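You operate a simulated robot arm through the tools that you are given. There is no shell and no other tool. Be economical: measure what you need, move in short steps, check, and stop when the job is done.

The job below is to be done with a simulated robot arm. You get a single attempt, and the scene is never put back.

TASK
Feed the silver wads marked 80 mm and 50 mm, squash three times and tie the bale.
Fine: latch the door of the waste press first; wait out each throw; the other wads stay.

The check looks at the end state, three seconds after you hand in, the way a careful person would. Anything else that was tipped, shoved, dropped, spilled or broken makes it a failure.

THE ROBOT
A 6-joint arm with a two-finger gripper, on a carriage that runs on a rail from [-1.736, -0.487] to [0.324, 0.091] (x, y) and turns from -170 to 162 degrees about z. Base frame: it is fixed where the carriage stands at the start and does not move with it; the origin is on the floor, on the carriage's upright axis, x ahead of it, y to its left, z up. Lengths are in m, angles in degrees, forces in N, time in s.
Its first joint turns from -115.0 to 115.0 degrees. Places, roughly: black turn latch [0.9, -0.4, 0.7]; lever marked squash [0.9, -0.3, 1.1]; lever marked tie bale [1.2, -0.2, 1.1]. Payload 3.43 kg.
The TCP is the grasp point between the finger pads, 0.03 m short of the fingertips. In the tool frame z runs along the fingers and y along their closing line. Largest opening 0.104 m; the body of the gripper starts 0.057 m behind the TCP.
Orientation is that of the tool frame in the base frame, as a unit quaternion [w, x, y, z]. With the fingers straight down and closing along the base's y, the tool's x points along the base's -x, its y along +y and its z along -z.

THE INTERFACE
- The arm moves only by the tool send_rows. Its argument "rows" is a list of rows, each a list of 7 numbers: the shift along the tool's x, y, z in m, then the turn, a rotation vector about the tool's x, y, z in degrees, then the opening, from 0 (shut) to 1 (fully open). In form: [[x, y, z, ax, ay, az, claw], ...]. A call has 1 to 12 rows; each row shifts and turns the commanded pose from where the row before left it, along the tool's axes as they then stand. A row lasts 0.2 s, in which the tool goes at most 0.05 m and 8.6 degrees; a call with a longer step from one row to the next is refused whole, and so is a gripper value outside its range. Where a pose cannot be reached the arm comes as near as it can. A force on the tool above 60 N (or 10 N above the force at the start of the call, whichever is more), or a blocked arm, ends the call early, and 0.2 s more pass. Each finger travels about 0.072 m/s and halts on what it meets, pressing with about 44 N; the grip force reading is that of the motor and also rises with nothing between the fingers. The clock runs only during rows and for 0.2 s after the last one: add rows that do not move to give the fingers time. It gives the time, the measured TCP pose, the force on the tool (base axes), the opening and the grip force at its end, in the units of the frame above (readings bear some noise), with the torque about the TCP (base axes, N m) and any sound that the robot's microphone picked up, and new pictures: "views" is both (left out), scene, wrist or none.
- Cameras (640 x 400 px; columns grow to the right, rows downward): "scene" is now at [0.0076, 0.1368, 1.8572]; the picture's right is [-0.67, -0.75, 0.00], its down [-0.54, 0.49, -0.68] and it looks along [0.51, -0.46, -0.73] (base axes); focal length 256 px, centre (320, 200). "wrist" rides on the gripper at [0.067, 0.018, -0.09] in the tool frame; the picture's right is [-0.25, 0.97, 0.00], its down [-0.73, -0.19, -0.66] and it looks along [-0.64, -0.17, 0.75] (tool axes); focal length 218 px, centre (320, 200). There is no depth. A picture from a camera that has moved, and an enlarged one, comes with that camera's place and axes in the base frame and with its lens. The place of the scene camera against the robot may be out by one fixed shift of up to 0.018 m in any direction.
- move_column(by): slides the trunk up (or, below 0, down) by that many m; the arm and the scene camera ride with it, the base frame stays. It gives what a move gives, with no picture.
- steer(legs): drives the robot by 1 to 6 legs, each [ahead, left, turn to the left] in m, m and degrees, along the robot's own axes; the way and the turn of a leg run together, so that a leg with both is an arc; at most 1.5 m and 180 degrees a leg. The arm and the cameras ride along, it lands a little off, and it stops where it bumps. It keeps to its track: a leg is cut to what the track allows. It gives what a move gives, and a new picture of the scene camera.
- pan_tilt(pan, tilt): turns the head with the scene camera to pan (to the left, within 155 degrees either way) and tilt (down, from -29 to 69), counted from straight ahead of the robot. It gives what a move gives, and a new picture of the scene camera.
- close_up(camera, box): a new picture of the part [left, top, right, bottom] of that camera's present view, enlarged. It takes no simulated time.
- job_done(): hands the job in; it is judged then, once.

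Work in short steps. Places have to be worked out from the pictures, the camera data and where the tool is seen: move nearer, look again, correct. Check each grasp and each placing, and mend what went wrong. You have 120 turns and 260 pictures in all, those below and enlarged ones among them. Open the gripper and draw the arm clear of the work before you hand the job in, unless the task says otherwise; then end with one line.

The tools are called after "Emit:" as a command line: name --pt "numbers of a row" for each row, then --argument value for the rest, lists and objects as JSON in quotes. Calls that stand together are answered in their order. send_rows: Moves the arm, as the interface text tells. Its arguments: {"type":"object","properties":{"rows":{"type":"array","items":{"type":"array","items":{"type":"number"}}},"views":{"type":"string","enum":["both","scene","wrist","none"]}},"required":["rows"]} The other tools are called the same way: move_column (by) slides the trunk up or down; steer (legs) drives the base; pan_tilt (pan, tilt) turns the head that bears the scene camera; close_up (camera, box) takes an enlarged picture of a part of a camera's view; job_done () hands the job in.

At the start:

```text
t: 0.0
tool_pos: [0.7012, -0.1131, 1.3543]
tool_rot: [0.0, 0.0, 1.0, 0.0]
wrist_force: [0.9, -0.5, -0.3]
torque: [0.0, -0.03, 0.02]
grip_width: 0.1039
grip_force: 0.0
trunk travel left (down, up): [-0.925, 0.065]
robot x, y, heading: [-0.0013, 0.0016, 0.2]
head pan, tilt: [-41.8, 46.9]
```

scene: 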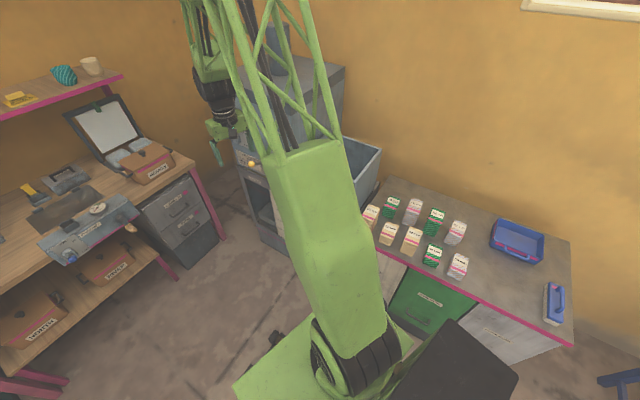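
wrist: 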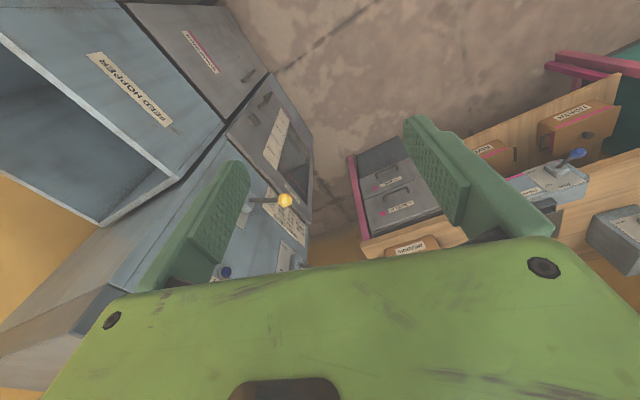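

The arm hides part of the press; I take enlarged views of the wads and the press first.

Emit:
close_up --camera "scene" --box '[350, 180, 480, 290]'

Emit:
close_up --camera "wrist" --box '[80, 0, 330, 290]'

Emit:
close_up --camera "scene" --box '[180, 50, 400, 260]'

```text
3.64 times, centred on (415, 235) of scene
camera zoom: at [0.0076, 0.1368, 1.8572], right [-0.67, -0.75, 0.0], down [-0.54, 0.49, -0.68], along [0.51, -0.46, -0.73], focal length 932 px, centre (-26, 73)
```

zoom: 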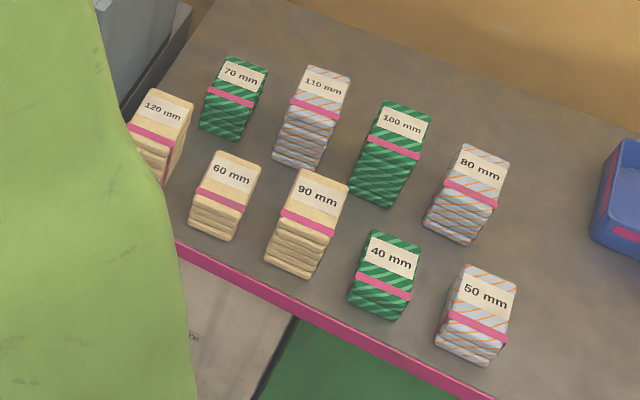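

```text
1.38 times, centred on (205, 145) of wrist
camera zoom: at [0.6334, -0.0951, 1.4438], right [0.25, 0.97, 0.0], down [0.73, -0.19, 0.66], along [0.64, -0.17, -0.75], focal length 301 px, centre (479, 276)
```

zoom: 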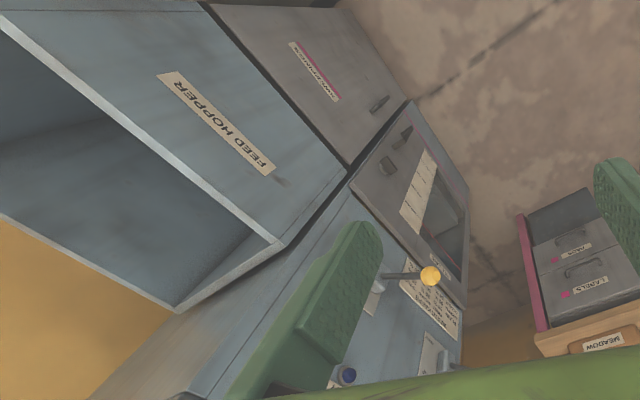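

```text
1.90 times, centred on (290, 155) of scene
camera zoom: at [0.0076, 0.1368, 1.8572], right [-0.67, -0.75, 0.0], down [-0.54, 0.49, -0.68], along [0.51, -0.46, -0.73], focal length 488 px, centre (377, 286)
```

zoom: 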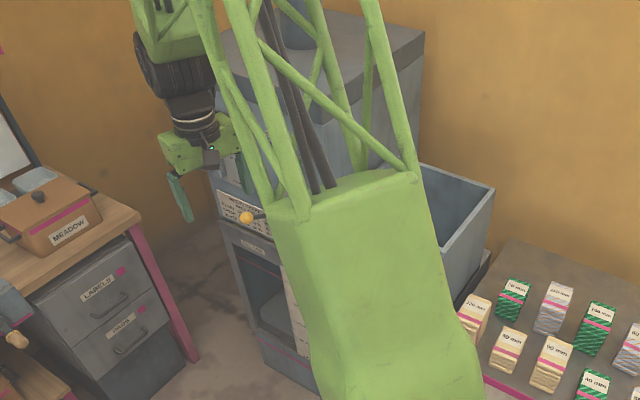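

The press and bench lie to the robot's right, along the rail. I back off along the rail and turn to face the wall, to see the fronts without the arm in the way.

Emit:
steer --legs '[[-0.67, -0.19, 0], [0, 0, -74]]'

Emit:
pan_tilt --pan 45 --tilt 35

```text
t: 7.1
tool_pos: [-0.5966, -0.8953, 1.3543]
tool_rot: [0.0, 0.606, 0.795, 0.0]
wrist_force: [-0.2, -0.2, 0.4]
torque: [0.03, -0.03, 0.0]
grip_width: 0.1039
grip_force: 0.1
trunk travel left (down, up): [-0.925, 0.065]
robot x, y, heading: [-0.6718, -0.1862, -74.6]
head pan, tilt: [-41.8, 46.9]
camera scene: at [-0.5298, -0.1557, 1.8572], right [-0.9, 0.45, 0.0], down [0.33, 0.65, -0.68], along [-0.3, -0.61, -0.73], focal length 256 px, centre (320, 200)
```

scene: 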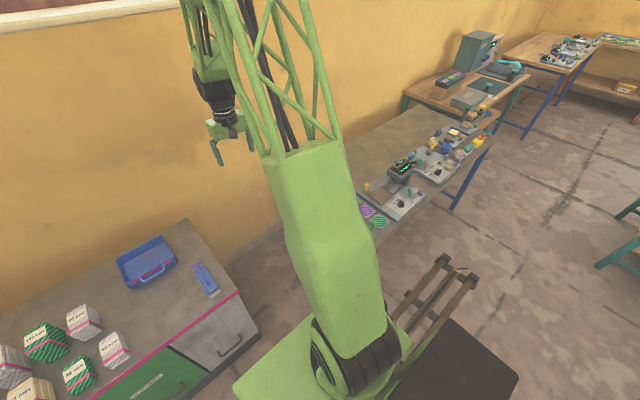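

```text
t: 8.7
tool_pos: [-0.5958, -0.8951, 1.3548]
tool_rot: [0.0, 0.606, 0.795, -0.001]
wrist_force: [-0.2, -0.2, 0.0]
torque: [-0.01, 0.0, -0.02]
grip_width: 0.1039
grip_force: 0.1
trunk travel left (down, up): [-0.925, 0.065]
robot x, y, heading: [-0.6772, -0.1907, -74.7]
head pan, tilt: [45.0, 35.0]
camera scene: at [-0.4177, -0.1279, 1.8747], right [-0.49, -0.87, 0.0], down [-0.5, 0.28, -0.82], along [0.71, -0.41, -0.57], focal length 256 px, centre (320, 200)
```

scene: 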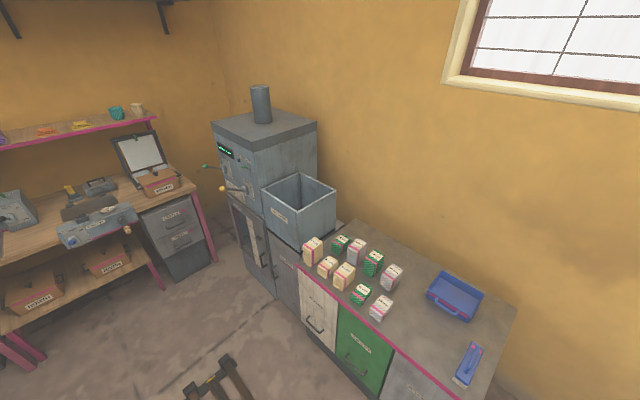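

Now the press is in clear view; I enlarge its front and the wads.

Emit:
close_up --camera "scene" --box '[195, 120, 345, 214]'

Emit:
close_up --camera "scene" --box '[215, 185, 345, 310]'

Emit:
close_up --camera "scene" --box '[290, 215, 430, 330]'

```text
4.26 times, centred on (270, 167) of scene
camera zoom: at [-0.4177, -0.1279, 1.8747], right [-0.49, -0.87, 0.0], down [-0.5, 0.28, -0.82], along [0.71, -0.41, -0.57], focal length 1091 px, centre (533, 340)
```

zoom: 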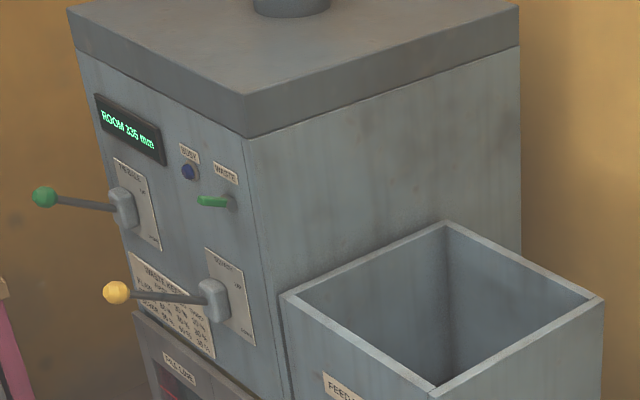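

```text
3.20 times, centred on (280, 248) of scene
camera zoom: at [-0.4177, -0.1279, 1.8747], right [-0.49, -0.87, 0.0], down [-0.5, 0.28, -0.82], along [0.71, -0.41, -0.57], focal length 820 px, centre (448, 48)
```

zoom: 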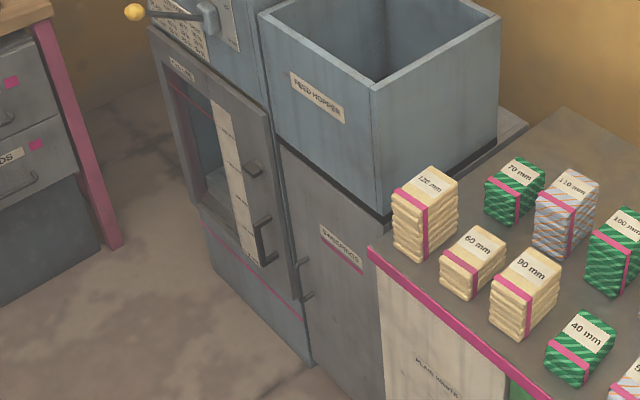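

```text
3.48 times, centred on (360, 272) of scene
camera zoom: at [-0.4177, -0.1279, 1.8747], right [-0.49, -0.87, 0.0], down [-0.5, 0.28, -0.82], along [0.71, -0.41, -0.57], focal length 892 px, centre (181, -52)
```

zoom: 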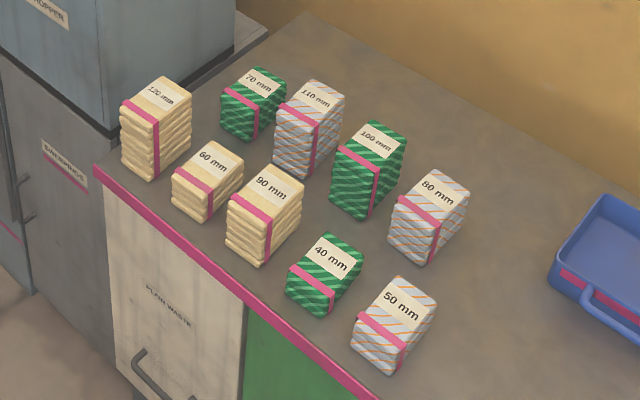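

The press has a display (ROOM 335 mm), a busy lamp, a "waste" selector and a plate with a table. I need to read the plate, so I drive nearer along the rail.

Emit:
steer --legs '[[0, 0.7, 0]]'

Emit:
pan_tilt --pan 70 --tilt 38

```text
t: 12.7
tool_pos: [0.0603, -0.7098, 1.3551]
tool_rot: [0.0, 0.606, 0.796, 0.0]
wrist_force: [0.2, 0.0, -0.3]
torque: [-0.02, 0.0, -0.03]
grip_width: 0.1041
grip_force: 0.2
trunk travel left (down, up): [-0.925, 0.065]
robot x, y, heading: [-0.0166, -0.003, -74.6]
head pan, tilt: [45.0, 35.0]
camera scene: at [0.2393, 0.0563, 1.8747], right [-0.49, -0.87, 0.0], down [-0.5, 0.28, -0.82], along [0.71, -0.41, -0.57], focal length 256 px, centre (320, 200)
```

scene: 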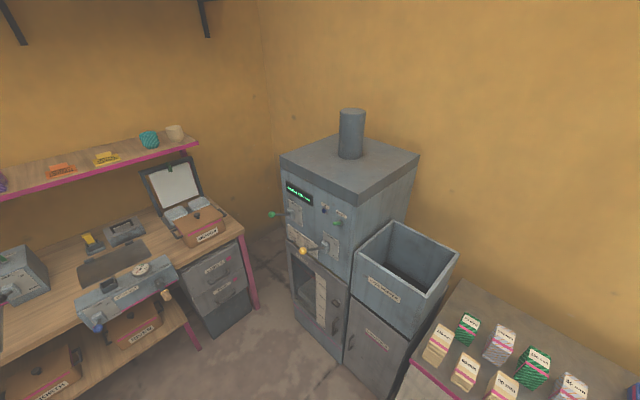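

```text
t: 13.6
tool_pos: [0.0606, -0.7113, 1.3546]
tool_rot: [0.0, 0.607, 0.795, 0.0]
wrist_force: [0.9, -0.2, -0.5]
torque: [0.02, -0.03, 0.02]
grip_width: 0.1041
grip_force: 0.0
trunk travel left (down, up): [-0.925, 0.065]
robot x, y, heading: [-0.0204, -0.0079, -74.6]
head pan, tilt: [70.0, 38.0]
camera scene: at [0.2485, 0.0927, 1.8702], right [-0.08, -1.0, 0.0], down [-0.61, 0.05, -0.79], along [0.79, -0.06, -0.62], focal length 256 px, centre (320, 200)
```

scene: 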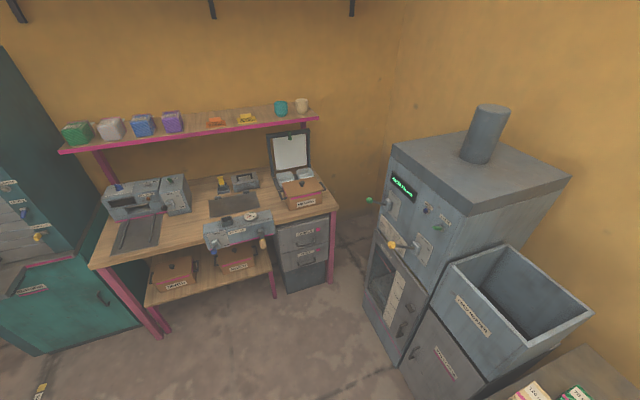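

Emit:
close_up --camera "scene" --box '[355, 160, 475, 235]'

Emit:
close_up --camera "scene" --box '[370, 215, 420, 256]'

Emit:
close_up --camera "scene" --box '[355, 230, 475, 380]'

```text
5.33 times, centred on (415, 198) of scene
camera zoom: at [0.2485, 0.0927, 1.8702], right [-0.08, -1.0, 0.0], down [-0.61, 0.05, -0.79], along [0.79, -0.06, -0.62], focal length 1368 px, centre (-187, 213)
```

zoom: 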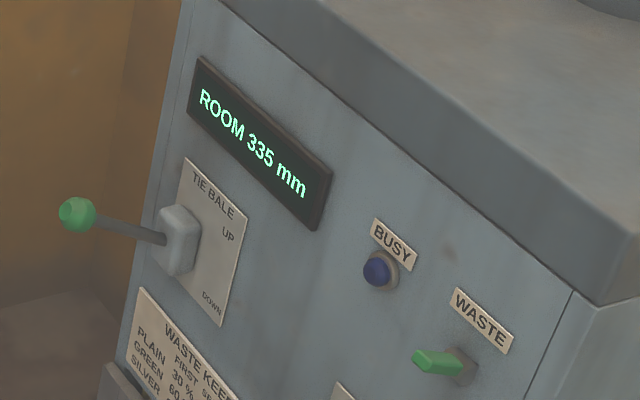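

```text
9.76 times, centred on (395, 236) of scene
camera zoom: at [0.2485, 0.0927, 1.8702], right [-0.08, -1.0, 0.0], down [-0.61, 0.05, -0.79], along [0.79, -0.06, -0.62], focal length 2502 px, centre (-412, -146)
```

zoom: 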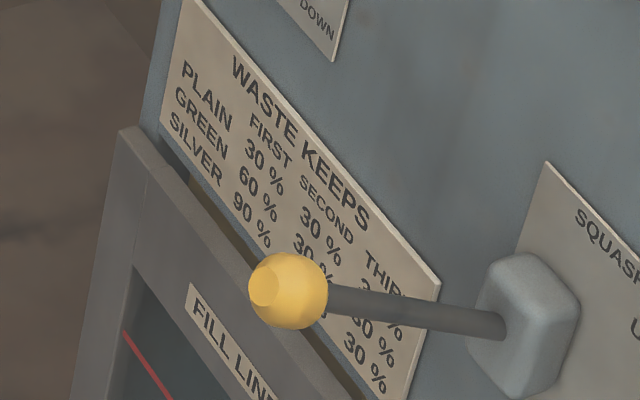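

```text
2.67 times, centred on (415, 305) of scene
camera zoom: at [0.2485, 0.0927, 1.8702], right [-0.08, -1.0, 0.0], down [-0.61, 0.05, -0.79], along [0.79, -0.06, -0.62], focal length 684 px, centre (67, -80)
```

zoom: 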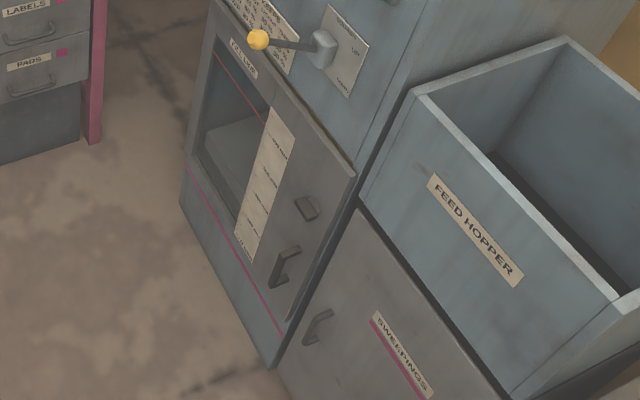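

The plate gives what each waste keeps (silver 90/30/30 %). I drive to the end of the rail and draw the tool back from the wall so the wrist camera can inspect the front.

Emit:
steer --legs '[[0, 0.345, 0]]'

Emit:
send_rows --pt "0.05 0 0 0 0 0 1" --pt "0.05 0 0 0 0 0 1" --pt "0.05 0.02 0 0 0 0 1" --pt "0.05 0.04 0 0 0 0 1" --pt "0.04 0.03 0 0 0 0 1" --pt "0 0.05 0 0 0 0 1" --pt "0 0.05 0 0 0 0 1" --pt "0 0.05 0 0 0 0 1"

```text
t: 15.9
tool_pos: [0.3866, -0.6186, 1.3554]
tool_rot: [0.001, 0.608, 0.794, 0.0]
wrist_force: [0.4, 0.1, 0.2]
torque: [-0.01, 0.02, 0.02]
grip_width: 0.104
grip_force: 0.0
trunk travel left (down, up): [-0.925, 0.065]
robot x, y, heading: [0.3135, 0.0909, -75.1]
head pan, tilt: [70.0, 38.0]
camera scene: at [0.5802, 0.1843, 1.8701], right [-0.09, -1.0, 0.0], down [-0.61, 0.05, -0.79], along [0.78, -0.07, -0.62], focal length 256 px, centre (320, 200)
```

scene: 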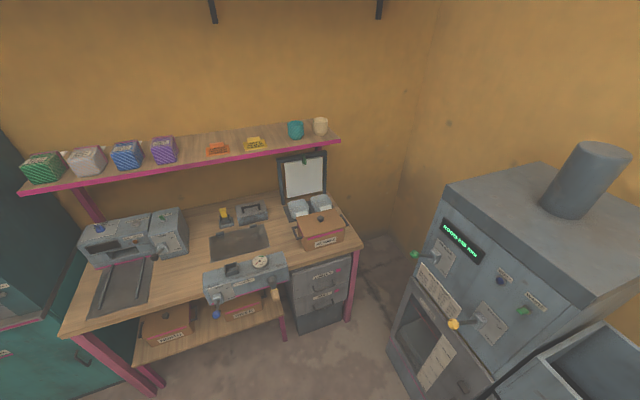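

```text
refused: row 3 steps farther than a row can; nothing moved
```

Emit:
send_rows --pt "0.05 0 0 0 0 0 1" --pt "0.05 0 0 0 0 0 1" --pt "0.045 0.02 0 0 0 0 1" --pt "0.03 0.04 0 0 0 0 1" --pt "0.03 0.04 0 0 0 0 1" --pt "0.03 0.04 0 0 0 0 1" --pt "0 0.05 0 0 0 0 1" --pt "0 0.05 0 0 0 0 1" --pt "0 0.05 0 0 0 0 1" --pt "0 0.05 0 0 0 0 1"

Emit:
close_up --camera "scene" --box '[400, 210, 560, 400]'

```text
t: 18.1
tool_pos: [0.6543, -0.3045, 1.3531]
tool_rot: [-0.001, 0.609, 0.793, 0.0]
wrist_force: [0.3, -0.3, -0.4]
torque: [-0.04, -0.01, -0.03]
grip_width: 0.1041
grip_force: 0.1
trunk travel left (down, up): [-0.925, 0.065]
robot x, y, heading: [0.3083, 0.0854, -75.1]
head pan, tilt: [70.0, 38.0]
camera scene: at [0.5804, 0.184, 1.8699], right [-0.09, -1.0, 0.0], down [-0.61, 0.05, -0.79], along [0.78, -0.07, -0.62], focal length 256 px, centre (320, 200)
camera wrist: at [0.6531, -0.2345, 1.4419], right [1.0, 0.01, 0.0], down [0.0, -0.75, 0.66], along [0.0, -0.66, -0.75], focal length 218 px, centre (320, 200)
```

scene: 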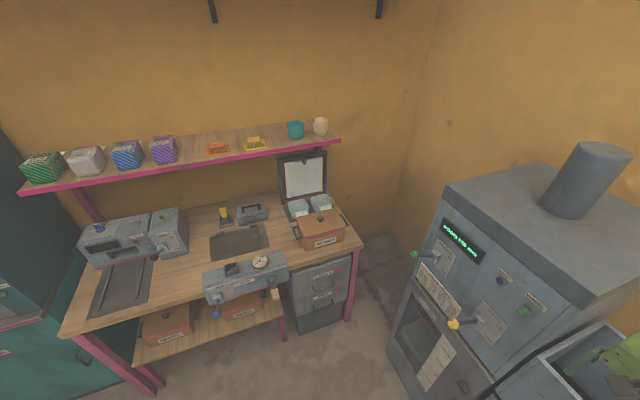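
wrist: 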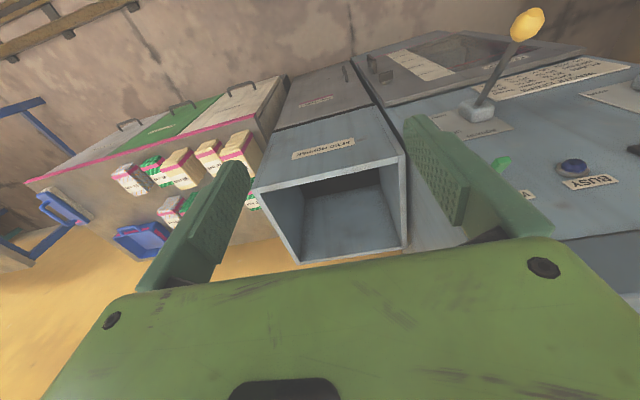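

```text
2.11 times, centred on (480, 305) of scene
camera zoom: at [0.5804, 0.184, 1.8699], right [-0.09, -1.0, 0.0], down [-0.61, 0.05, -0.79], along [0.78, -0.07, -0.62], focal length 540 px, centre (-17, -21)
```

zoom: 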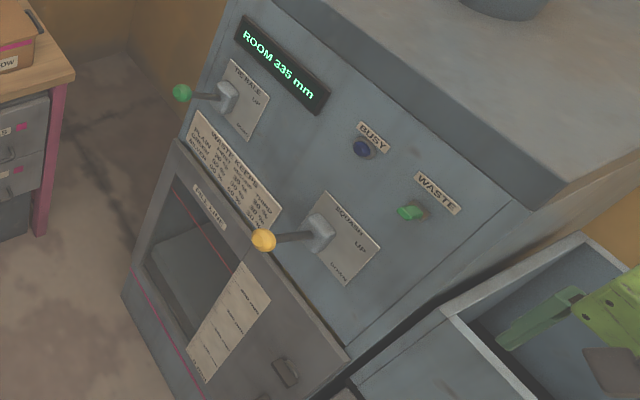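

Emit:
close_up --camera "wrist" --box '[330, 20, 520, 120]'

Emit:
close_up --camera "wrist" --box '[440, 100, 640, 220]'

Emit:
close_up --camera "scene" --box '[480, 255, 570, 330]'

```text
3.37 times, centred on (425, 70) of wrist
camera zoom: at [0.6531, -0.2345, 1.4419], right [1.0, 0.01, 0.0], down [0.0, -0.75, 0.66], along [0.0, -0.66, -0.75], focal length 735 px, centre (-34, 638)
```

zoom: 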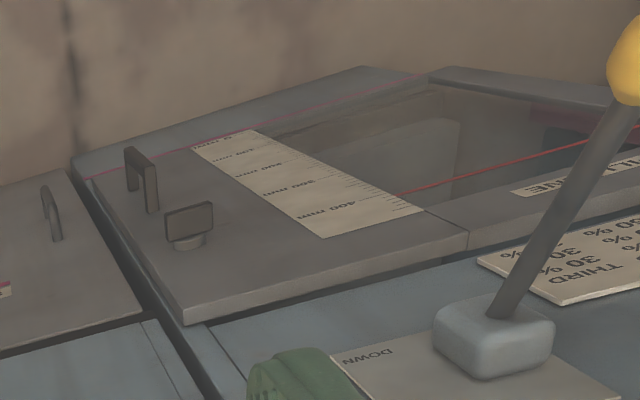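

```text
3.20 times, centred on (540, 160) of wrist
camera zoom: at [0.6531, -0.2345, 1.4419], right [1.0, 0.01, 0.0], down [0.0, -0.75, 0.66], along [0.0, -0.66, -0.75], focal length 698 px, centre (-384, 328)
```

zoom: 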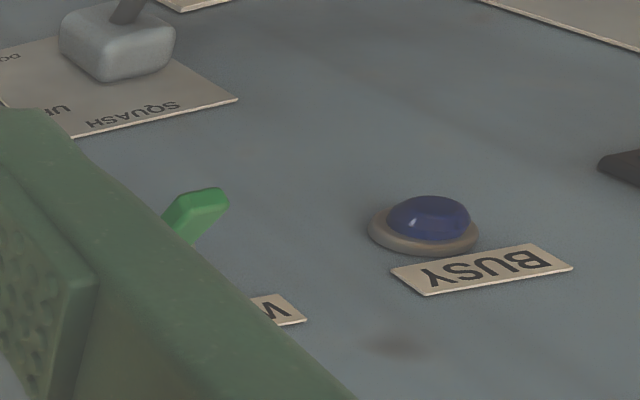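

```text
5.33 times, centred on (525, 292) of scene
camera zoom: at [0.5804, 0.184, 1.8699], right [-0.09, -1.0, 0.0], down [-0.61, 0.05, -0.79], along [0.78, -0.07, -0.62], focal length 1368 px, centre (-773, -293)
```

zoom: 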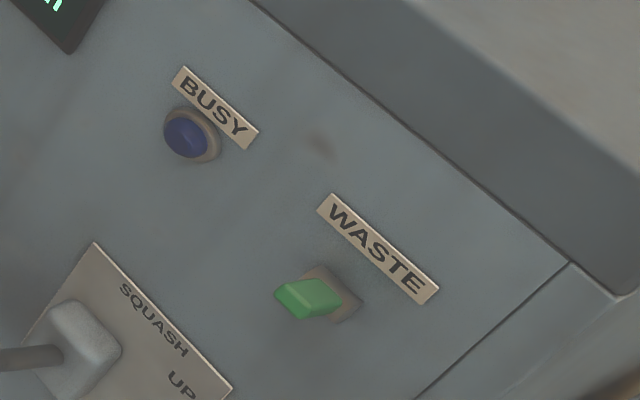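

The squash knob is at about [0.91,-0.25,1.10], the press front at about 0.63 m from the rail. I move the tool in front of the door, clear of the knobs, then lower the trunk for a look at the latch.

Emit:
send_rows --pt "0.04 0.03 0 0 0 0 1" --pt "0.04 0.03 0 0 0 0 1" --pt "0.04 0.03 0 0 0 0 1" --pt "0.0 0.04 0 0 0 0 1" --pt "0 0.04 0 0 0 0 1" --pt "0 0 0 0 0 0 0.2" --views "wrist"

Emit:
move_column --by -0.4

Emit:
send_rows --pt "0 0 0 0 0 0 0"

```text
t: 19.5
tool_pos: [0.7873, -0.142, 1.353]
tool_rot: [0.001, 0.606, 0.795, 0.0]
wrist_force: [0.2, 0.6, 0.4]
torque: [-0.03, -0.03, 0.01]
grip_width: 0.0486
grip_force: 0.1
trunk travel left (down, up): [-0.925, 0.065]
robot x, y, heading: [0.3113, 0.0857, -75.1]
head pan, tilt: [70.0, 38.0]
camera wrist: at [0.7854, -0.0723, 1.4427], right [1.0, 0.01, 0.0], down [0.01, -0.75, 0.66], along [0.01, -0.66, -0.75], focal length 218 px, centre (320, 200)
```

wrist: 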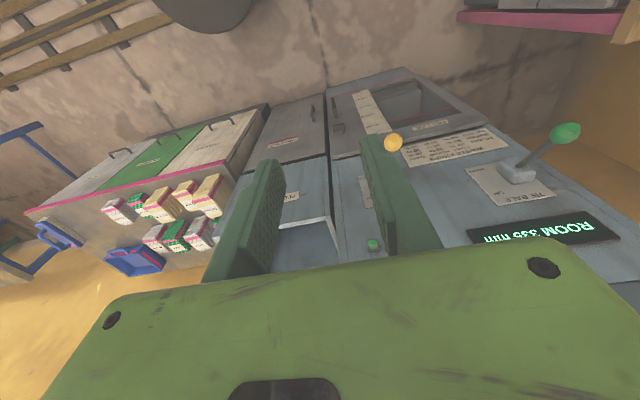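

```text
t: 23.3
tool_pos: [0.7866, -0.1479, 0.9635]
tool_rot: [-0.002, 0.609, 0.793, 0.001]
wrist_force: [-0.2, -0.3, -0.5]
torque: [0.01, 0.02, -0.01]
grip_width: 0.0211
grip_force: 0.1
trunk travel left (down, up): [-0.525, 0.465]
robot x, y, heading: [0.3135, 0.0876, -75.0]
head pan, tilt: [70.0, 38.0]
```

```text
t: 23.7
tool_pos: [0.7881, -0.1482, 0.9616]
tool_rot: [-0.002, 0.608, 0.794, 0.001]
wrist_force: [0.0, -0.2, -1.0]
torque: [-0.01, -0.02, 0.04]
grip_width: 0.0
grip_force: 32.4
trunk travel left (down, up): [-0.525, 0.465]
robot x, y, heading: [0.3107, 0.0859, -75.2]
head pan, tilt: [70.0, 38.0]
camera scene: at [0.5816, 0.1771, 1.4785], right [-0.09, -1.0, -0.01], down [-0.61, 0.06, -0.79], along [0.78, -0.06, -0.62], focal length 256 px, centre (320, 200)
camera wrist: at [0.7865, -0.0797, 1.0508], right [1.0, 0.01, 0.0], down [0.01, -0.76, 0.65], along [0.0, -0.65, -0.76], focal length 218 px, centre (320, 200)
```

scene: 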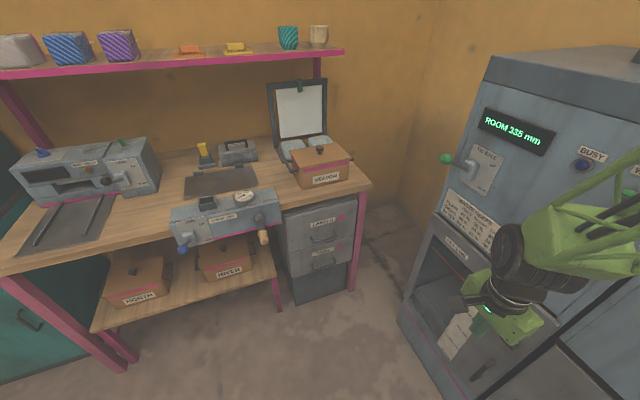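
wrist: 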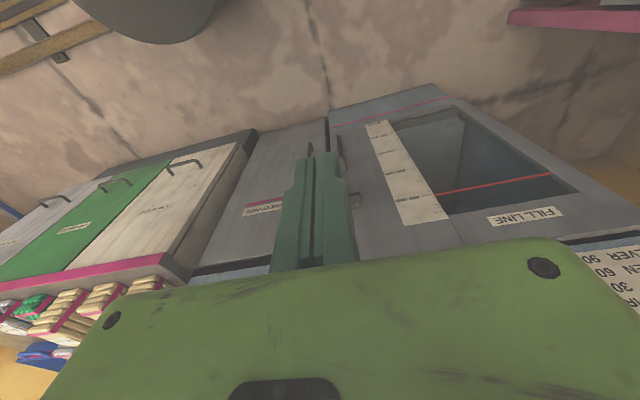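

The fingers cover the latch, so I shift the tool sideways and look again.

Emit:
send_rows --pt "0 -0.05 0 0 0 0 0" --pt "0 -0.05 0 0 0 0 0" --views "wrist"

Emit:
close_up --camera "wrist" --box '[340, 80, 520, 240]'

```text
t: 24.3
tool_pos: [0.6894, -0.1755, 0.9609]
tool_rot: [-0.002, 0.605, 0.796, 0.003]
wrist_force: [-0.4, -0.5, 0.2]
torque: [-0.01, 0.03, 0.02]
grip_width: 0.0001
grip_force: 35.0
trunk travel left (down, up): [-0.525, 0.465]
robot x, y, heading: [0.3112, 0.0909, -75.0]
head pan, tilt: [70.0, 38.0]
camera wrist: at [0.6872, -0.1067, 1.0507], right [1.0, 0.01, 0.0], down [0.01, -0.76, 0.65], along [0.01, -0.65, -0.76], focal length 218 px, centre (320, 200)
```

wrist: 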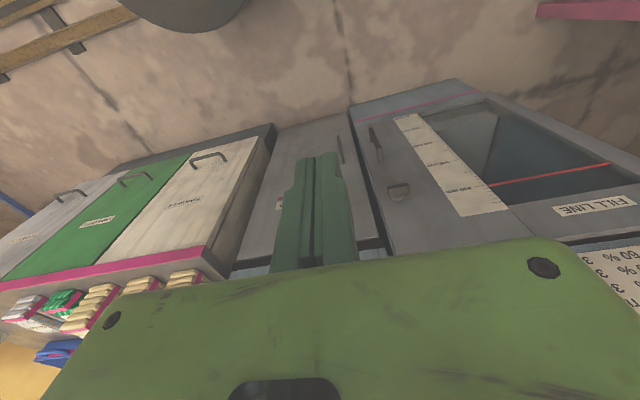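

```text
2.50 times, centred on (430, 160) of wrist
camera zoom: at [0.6872, -0.1067, 1.0507], right [1.0, 0.01, 0.0], down [0.01, -0.76, 0.65], along [0.01, -0.65, -0.76], focal length 546 px, centre (45, 300)
```

zoom: 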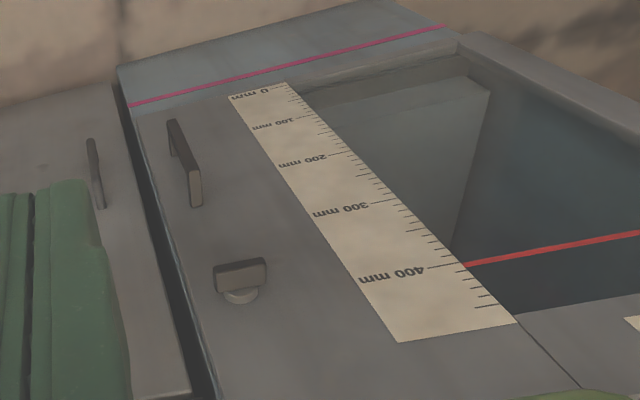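

The latch is a small bar lying horizontal at about [0.858,-0.393,0.685]. I lower the trunk, then turn the tool to point at the door.

Emit:
move_column --by -0.27

Emit:
send_rows --pt "-0.02 0.02 0 0 -8 0 0" --pt "-0.02 0.02 0 0 -8 0 0" --pt "0 0.02 0 0 -8 0 0" --pt "0 0.02 0 0 -8 0 0" --pt "0 0.02 0 0 -8 0 0" --pt "0 0 0 0 -8 0 0" --pt "0 0 0 0 -8 0 0" --pt "0 0 0 0 -8 0 0" --pt "0 0 0 0 -8 0 0" --pt "0 0 0 0 -8 0 0" --pt "0 0 0 0 -8 0 0"

```text
t: 27.3
tool_pos: [0.693, -0.1838, 0.9314]
tool_rot: [-0.008, 0.608, 0.794, 0.004]
wrist_force: [0.3, 1.0, 0.3]
torque: [-0.01, 0.02, -0.02]
grip_width: 0.0002
grip_force: 35.0
trunk travel left (down, up): [-0.507, 0.483]
robot x, y, heading: [0.3133, 0.0878, -75.3]
head pan, tilt: [70.0, 38.0]
stopped: the arm was blocked; the commanded pose is now the measured one
```

```text
t: 29.7
tool_pos: [0.8353, -0.1875, 1.0173]
tool_rot: [0.541, 0.432, 0.58, -0.429]
wrist_force: [0.7, 0.4, 0.1]
torque: [0.02, 0.0, -0.03]
grip_width: 0.0001
grip_force: 34.7
out of reach, approached as far as the arm can: row 7, 8, 9, 10, 11
trunk travel left (down, up): [-0.507, 0.483]
robot x, y, heading: [0.3126, 0.0868, -74.8]
head pan, tilt: [70.0, 38.0]
camera scene: at [0.5712, 0.2245, 1.4429], right [0.39, -0.92, 0.0], down [-0.61, -0.26, -0.75], along [0.69, 0.29, -0.67], focal length 256 px, centre (320, 200)
camera wrist: at [0.8263, -0.0943, 0.9539], right [0.95, 0.24, 0.22], down [-0.32, 0.56, 0.76], along [0.06, -0.79, 0.6], focal length 218 px, centre (320, 200)
```

scene: 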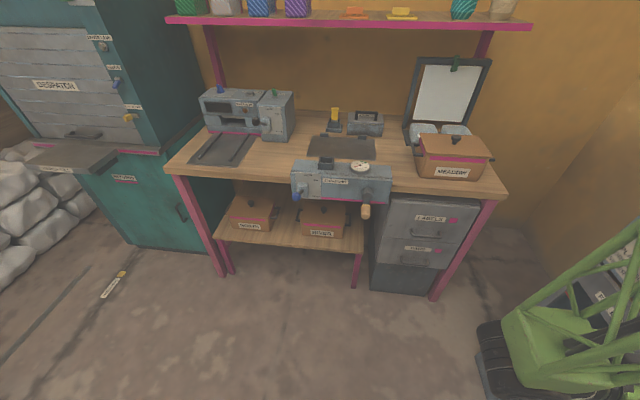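
wrist: 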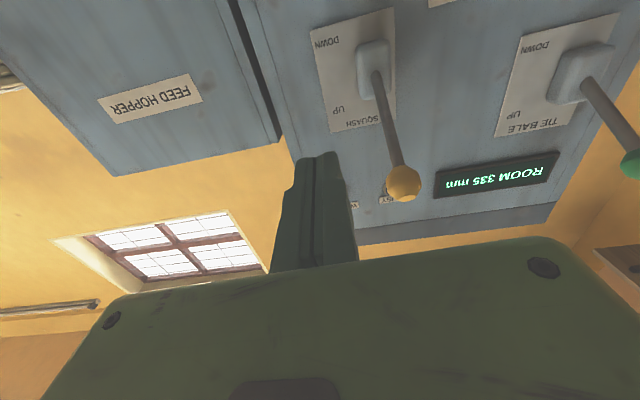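

The tool now points at the press, 0.09 m higher than commanded. Something stopped the trunk earlier; I try lowering it again in a small step.

Emit:
move_column --by -0.1

```text
t: 31.0
tool_pos: [0.8345, -0.188, 0.9223]
tool_rot: [0.541, 0.434, 0.579, -0.43]
wrist_force: [0.0, -0.8, 0.6]
torque: [-0.03, -0.01, -0.01]
grip_width: 0.0001
grip_force: 34.6
trunk travel left (down, up): [-0.407, 0.583]
robot x, y, heading: [0.3127, 0.0851, -75.1]
head pan, tilt: [70.0, 38.0]
```

Emit:
move_column --by -0.235

Emit:
send_rows --pt "0 0 0 0 0 8.5 0.5" --pt "0 0 0 0 0 8.5 0.5" --pt "0 0 0 0 0 8.5 0.5" --pt "0 0 0 0 0 8.5 0.5" --pt "0 0 0 0 0 8.5 0.5"

```text
t: 33.5
tool_pos: [0.8359, -0.1875, 0.6859]
tool_rot: [0.54, 0.433, 0.58, -0.429]
wrist_force: [1.1, 0.2, 0.2]
torque: [-0.01, -0.03, -0.02]
grip_width: 0.0001
grip_force: 34.3
trunk travel left (down, up): [-0.172, 0.818]
robot x, y, heading: [0.3126, 0.0879, -75.0]
head pan, tilt: [70.0, 38.0]
```

```text
t: 34.1
tool_pos: [0.8248, -0.1902, 0.6707]
tool_rot: [0.511, 0.462, 0.59, -0.421]
wrist_force: [0.4, 0.1, 0.7]
torque: [-0.02, -0.01, -0.02]
grip_width: 0.052
grip_force: 0.0
out of reach, approached as far as the arm can: row 1, 2, 3
trunk travel left (down, up): [-0.172, 0.818]
robot x, y, heading: [0.3127, 0.0885, -75.1]
head pan, tilt: [70.0, 38.0]
stopped in row 3: the arm was blocked; the commanded pose is now the measured one
camera scene: at [0.5711, 0.226, 1.1135], right [0.4, -0.91, 0.0], down [-0.59, -0.26, -0.76], along [0.7, 0.31, -0.65], focal length 256 px, centre (320, 200)
camera wrist: at [0.8196, -0.091, 0.615], right [0.96, 0.18, 0.23], down [-0.29, 0.51, 0.81], along [0.03, -0.84, 0.54], focal length 218 px, centre (320, 200)
```

scene: 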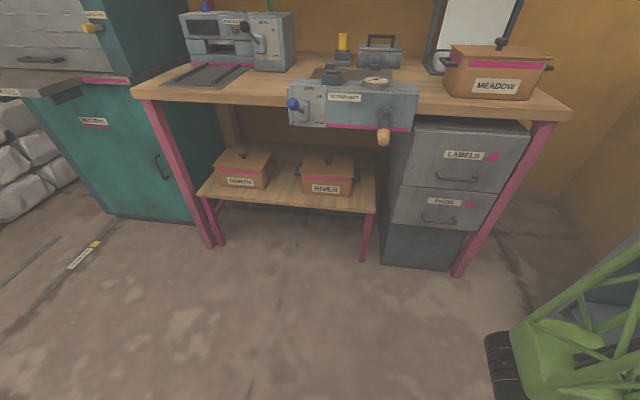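
wrist: 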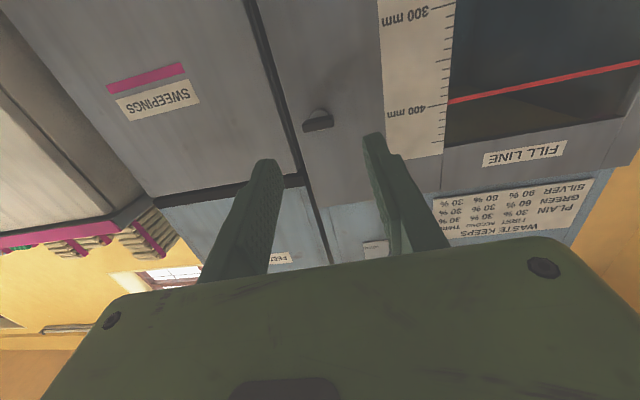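

The arm is too folded here. I push the tool 0.1 m toward the door (still clear of it) and then roll it.

Emit:
send_rows --pt "-0.005 -0.01 0.035 0 0 0 0.5" --pt "-0.005 -0.01 0.035 0 0 0 0.5" --pt "-0.005 0 0.03 0 0 0 0.5" --pt "0 0 0 0 0 8.5 0.5" --pt "0 0 0 0 0 8.5 0.5" --pt "0 0 0 0 0 8.5 0.5" --views "wrist"

```text
t: 35.7
tool_pos: [0.9044, -0.3127, 0.7584]
tool_rot: [0.553, 0.583, 0.502, -0.321]
wrist_force: [0.1, -0.3, 0.3]
torque: [0.0, 0.01, 0.02]
grip_width: 0.052
grip_force: 0.0
out of reach, approached as far as the arm can: row 4, 5, 6
trunk travel left (down, up): [-0.172, 0.818]
robot x, y, heading: [0.3148, 0.0863, -74.6]
head pan, tilt: [70.0, 38.0]
stopped in row 6: the arm was blocked; the commanded pose is now the measured one
camera wrist: at [0.9222, -0.2086, 0.7179], right [0.83, 0.05, 0.55], down [-0.51, 0.44, 0.74], along [-0.2, -0.89, 0.4], focal length 218 px, centre (320, 200)
```

wrist: 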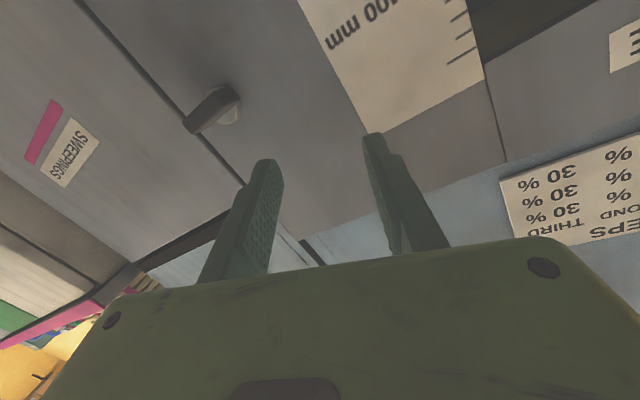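

Emit:
close_up --camera "wrist" --box '[150, 50, 310, 170]'

Emit:
send_rows --pt "0 0 -0.04 0 0 0 0.5" --pt "0 0 -0.03 0 0 0 0.5" --views "none"

```text
3.33 times, centred on (230, 110) of wrist
camera zoom: at [0.9222, -0.2086, 0.7179], right [0.83, 0.05, 0.55], down [-0.51, 0.44, 0.74], along [-0.2, -0.89, 0.4], focal length 728 px, centre (620, 500)
```

zoom: 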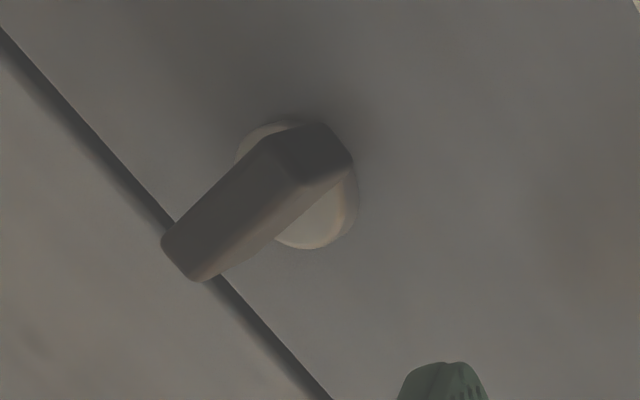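

```text
t: 36.5
tool_pos: [0.9021, -0.2573, 0.7094]
tool_rot: [0.524, 0.574, 0.52, -0.355]
wrist_force: [-0.2, 0.9, -0.2]
torque: [0.0, 0.03, 0.01]
grip_width: 0.0522
grip_force: 0.1
trunk travel left (down, up): [-0.172, 0.818]
robot x, y, heading: [0.3104, 0.0874, -75.1]
head pan, tilt: [70.0, 38.0]
stopped in row 2: the arm was blocked; the commanded pose is now the measured one
```

The arm keeps getting cramped near its base, so I back the robot 0.28 m along the rail to work with a more outstretched arm.

Emit:
steer --legs '[[0, -0.28, 0]]'

Emit:
send_rows --pt "0 0 0 0 0 0 0.5"

```text
t: 38.5
tool_pos: [0.6318, -0.3338, 0.7107]
tool_rot: [0.523, 0.575, 0.519, -0.356]
wrist_force: [0.2, 0.0, -0.6]
torque: [-0.01, -0.02, -0.02]
grip_width: 0.0519
grip_force: 0.1
trunk travel left (down, up): [-0.172, 0.818]
robot x, y, heading: [0.0443, 0.0073, -75.0]
head pan, tilt: [70.0, 38.0]
camera scene: at [0.3109, 0.1107, 1.1069], right [0.04, -1.0, -0.01], down [-0.7, -0.02, -0.72], along [0.72, 0.03, -0.7], focal length 256 px, centre (320, 200)
```

scene: 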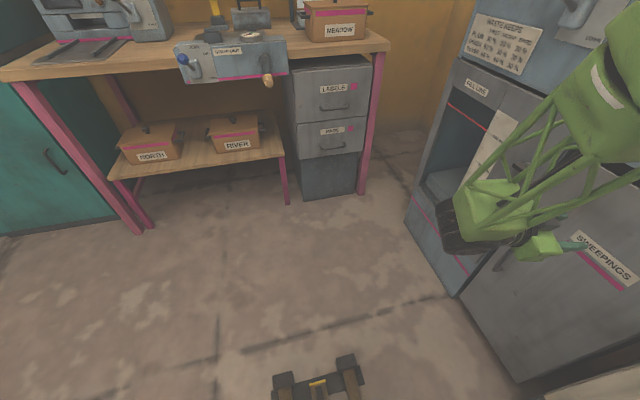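

```text
t: 38.9
tool_pos: [0.631, -0.333, 0.7146]
tool_rot: [0.524, 0.575, 0.519, -0.354]
wrist_force: [-0.6, 0.0, 0.4]
torque: [0.01, -0.01, 0.0]
grip_width: 0.052
grip_force: 0.0
trunk travel left (down, up): [-0.172, 0.818]
robot x, y, heading: [0.0417, 0.01, -75.0]
head pan, tilt: [70.0, 38.0]
camera scene: at [0.3146, 0.1019, 1.1149], right [-0.07, -1.0, -0.01], down [-0.63, 0.05, -0.78], along [0.78, -0.05, -0.63], focal length 256 px, centre (320, 200)
camera wrist: at [0.6491, -0.2282, 0.6704], right [0.88, 0.03, 0.47], down [-0.43, 0.46, 0.78], along [-0.19, -0.89, 0.41], focal length 218 px, centre (320, 200)
```

scene: 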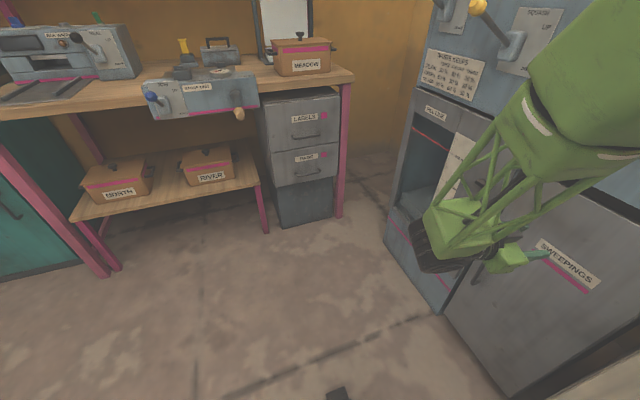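
wrist: 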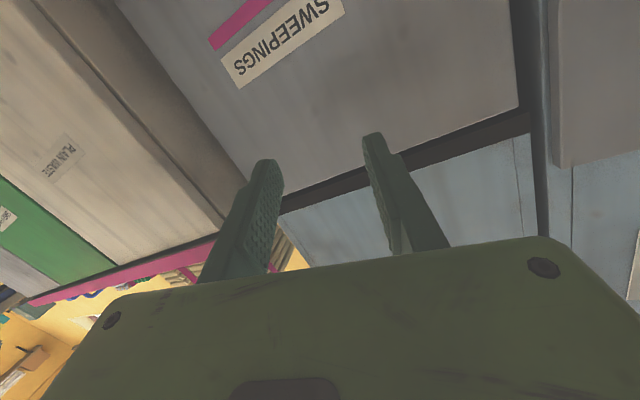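

With more room I move the tool back in front of the latch, level it to point straight at the door, then roll it so the fingers close vertically.

Emit:
send_rows --pt "0.0155 0.0384 0.0016 0 0 0 0.6" --pt "0.0155 0.0384 0.0016 0 0 0 0.6" --pt "0.0155 0.0384 0.0016 0 0 0 0.6" --pt "0.0155 0.0384 0.0016 0 0 0 0.6" --pt "0.0155 0.0384 0.0016 0 0 0 0.6" --pt "0 0 0 -5.1 -4.65 0 0.6" --pt "0 0 0 -5.1 -4.65 0 0.6" --pt "0 0 0 0 0 8.4 0.6" --pt "0 0 0 0 0 8.4 0.6"

```text
t: 40.9
tool_pos: [0.8861, -0.2995, 0.7519]
tool_rot: [0.649, 0.564, 0.432, -0.273]
wrist_force: [-0.2, 0.6, -0.2]
torque: [0.01, 0.02, 0.0]
grip_width: 0.0622
grip_force: 0.2
out of reach, approached as far as the arm can: row 8, 9
trunk travel left (down, up): [-0.172, 0.818]
robot x, y, heading: [0.0409, 0.012, -75.3]
head pan, tilt: [70.0, 38.0]
camera scene: at [0.3119, 0.1062, 1.1185], right [-0.09, -1.0, 0.0], down [-0.61, 0.06, -0.79], along [0.78, -0.07, -0.62], focal length 256 px, centre (320, 200)
camera wrist: at [0.9097, -0.2012, 0.7014], right [0.69, 0.18, 0.7], down [-0.68, 0.5, 0.54], along [-0.25, -0.85, 0.46], focal length 218 px, centre (320, 200)
```

scene: 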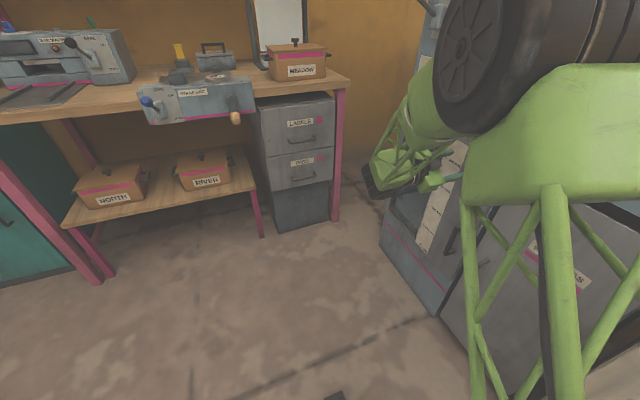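
wrist: 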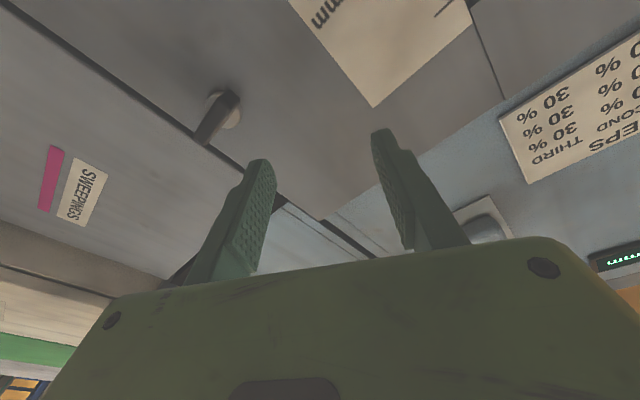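

The horizontal tool always ends about 0.07 m too high relative to the trunk, so the remedy is a lower trunk. I retract a little first, then lower it.

Emit:
send_rows --pt "0 0 -0.035 0 0 0 0.6" --pt "0 0 -0.035 0 0 0 0.6" --views "none"

Emit:
move_column --by -0.165

```text
t: 41.5
tool_pos: [0.8804, -0.2294, 0.7687]
tool_rot: [0.658, 0.563, 0.425, -0.262]
wrist_force: [-0.1, 0.0, -0.7]
torque: [0.02, -0.01, -0.01]
grip_width: 0.0623
grip_force: 0.0
out of reach, approached as far as the arm can: row 1, 2
trunk travel left (down, up): [-0.172, 0.818]
robot x, y, heading: [0.041, 0.0133, -75.3]
head pan, tilt: [70.0, 38.0]
```

```text
t: 43.4
tool_pos: [0.8821, -0.23, 0.6036]
tool_rot: [0.659, 0.562, 0.426, -0.261]
wrist_force: [-1.3, 0.5, 0.0]
torque: [-0.03, 0.02, -0.04]
grip_width: 0.0622
grip_force: 0.1
trunk travel left (down, up): [-0.007, 0.983]
robot x, y, heading: [0.0419, 0.0135, -75.0]
head pan, tilt: [70.0, 38.0]
```

Emit:
send_rows --pt "-0.034 0.02 0 0 0 0 0.6" --pt "-0.034 0.02 0 0 0 0 0.6" --views "wrist"

```text
t: 44.0
tool_pos: [0.8783, -0.2288, 0.6813]
tool_rot: [0.658, 0.562, 0.426, -0.262]
wrist_force: [0.9, 0.1, 0.3]
torque: [-0.07, 0.02, -0.01]
grip_width: 0.0625
grip_force: 0.0
trunk travel left (down, up): [-0.007, 0.983]
robot x, y, heading: [0.0458, 0.0123, -75.0]
head pan, tilt: [70.0, 38.0]
camera wrist: at [0.9023, -0.1293, 0.6324], right [0.67, 0.19, 0.72], down [-0.7, 0.49, 0.52], along [-0.25, -0.85, 0.46], focal length 218 px, centre (320, 200)
```

wrist: 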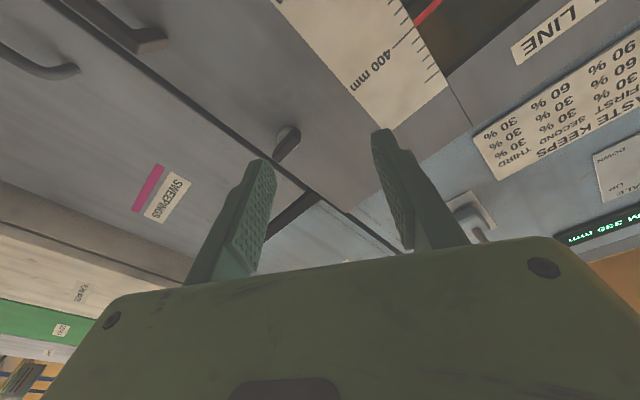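

Tracking is good now. I finish the roll.

Emit:
send_rows --pt "0 0 0 0 0 8.5 0.6" --pt "0 0 0 0 0 8.5 0.6" --pt "0 0 0 0 0 8.5 0.6" --pt "0 0 0 0 0 8.5 0.6" --pt "0 0 0 0 0 8.5 0.6" --pt "0 0 0 0 0 8.5 0.6" --pt "0 0 0 0 0 8 0.6" --views "wrist"

```text
t: 45.6
tool_pos: [1.0935, -0.2147, 0.9454]
tool_rot: [0.702, 0.7, 0.093, 0.095]
wrist_force: [-0.7, 0.0, 0.6]
torque: [0.06, 0.0, 0.0]
grip_width: 0.0624
grip_force: 0.0
out of reach, approached as far as the arm can: row 2, 3, 4, 5, 6, 7
trunk travel left (down, up): [-0.007, 0.983]
robot x, y, heading: [0.04, 0.0129, -75.3]
head pan, tilt: [70.0, 38.0]
camera wrist: at [1.1334, -0.1111, 0.962], right [-0.25, -0.07, 0.97], down [-0.88, 0.44, -0.19], along [-0.41, -0.9, -0.17], focal length 218 px, centre (320, 200)
```

wrist: 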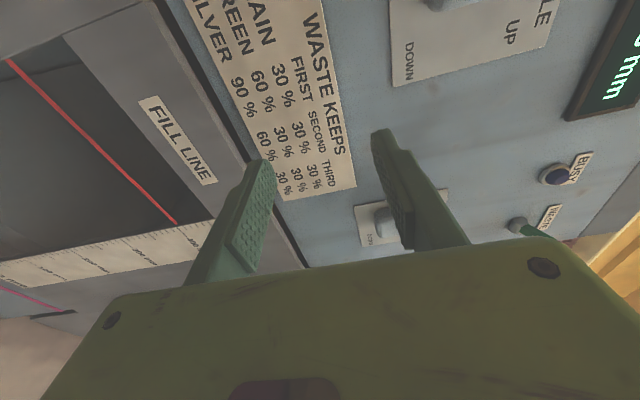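

The positive roll runs into a wrist limit and pushed the tool away. I roll back the same way, and will go to the opposite roll instead.

Emit:
send_rows --pt "0 0 0 0 0 -8 0.6" --pt "0 0 0 0 0 -8.5 0.6" --pt "0 0 0 0 0 -8.5 0.6" --pt "0 0 0 0 0 -8.5 0.6" --pt "0 0 0 0 0 -8.5 0.6" --pt "0 0 0 0 0 -8.5 0.6" --pt "0 0 0 0 0 -8.5 0.6" --pt "0 0 0 0 0 -8 0.6" --pt "0 0 0 0 0 -8 0.6" --pt "0 0 0 0 0 -8 0.6" --pt "0 0 0 0 0 -8 0.6" --views "wrist"

```text
t: 48.0
tool_pos: [1.0939, -0.2154, 0.9438]
tool_rot: [0.561, 0.422, 0.565, -0.433]
wrist_force: [-0.4, -0.1, -0.1]
torque: [0.0, 0.01, 0.05]
grip_width: 0.0623
grip_force: 0.1
trunk travel left (down, up): [-0.007, 0.983]
robot x, y, heading: [0.043, 0.0116, -74.9]
head pan, tilt: [70.0, 38.0]
camera wrist: at [1.0848, -0.1245, 0.8744], right [0.94, 0.26, 0.24], down [-0.35, 0.59, 0.73], along [0.05, -0.76, 0.64], focal length 218 px, centre (320, 200)
```

wrist: 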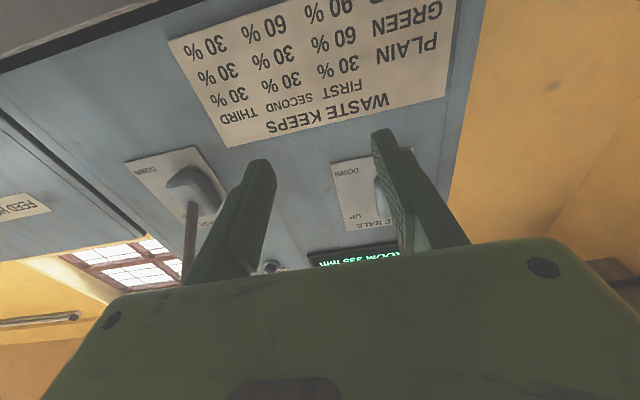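

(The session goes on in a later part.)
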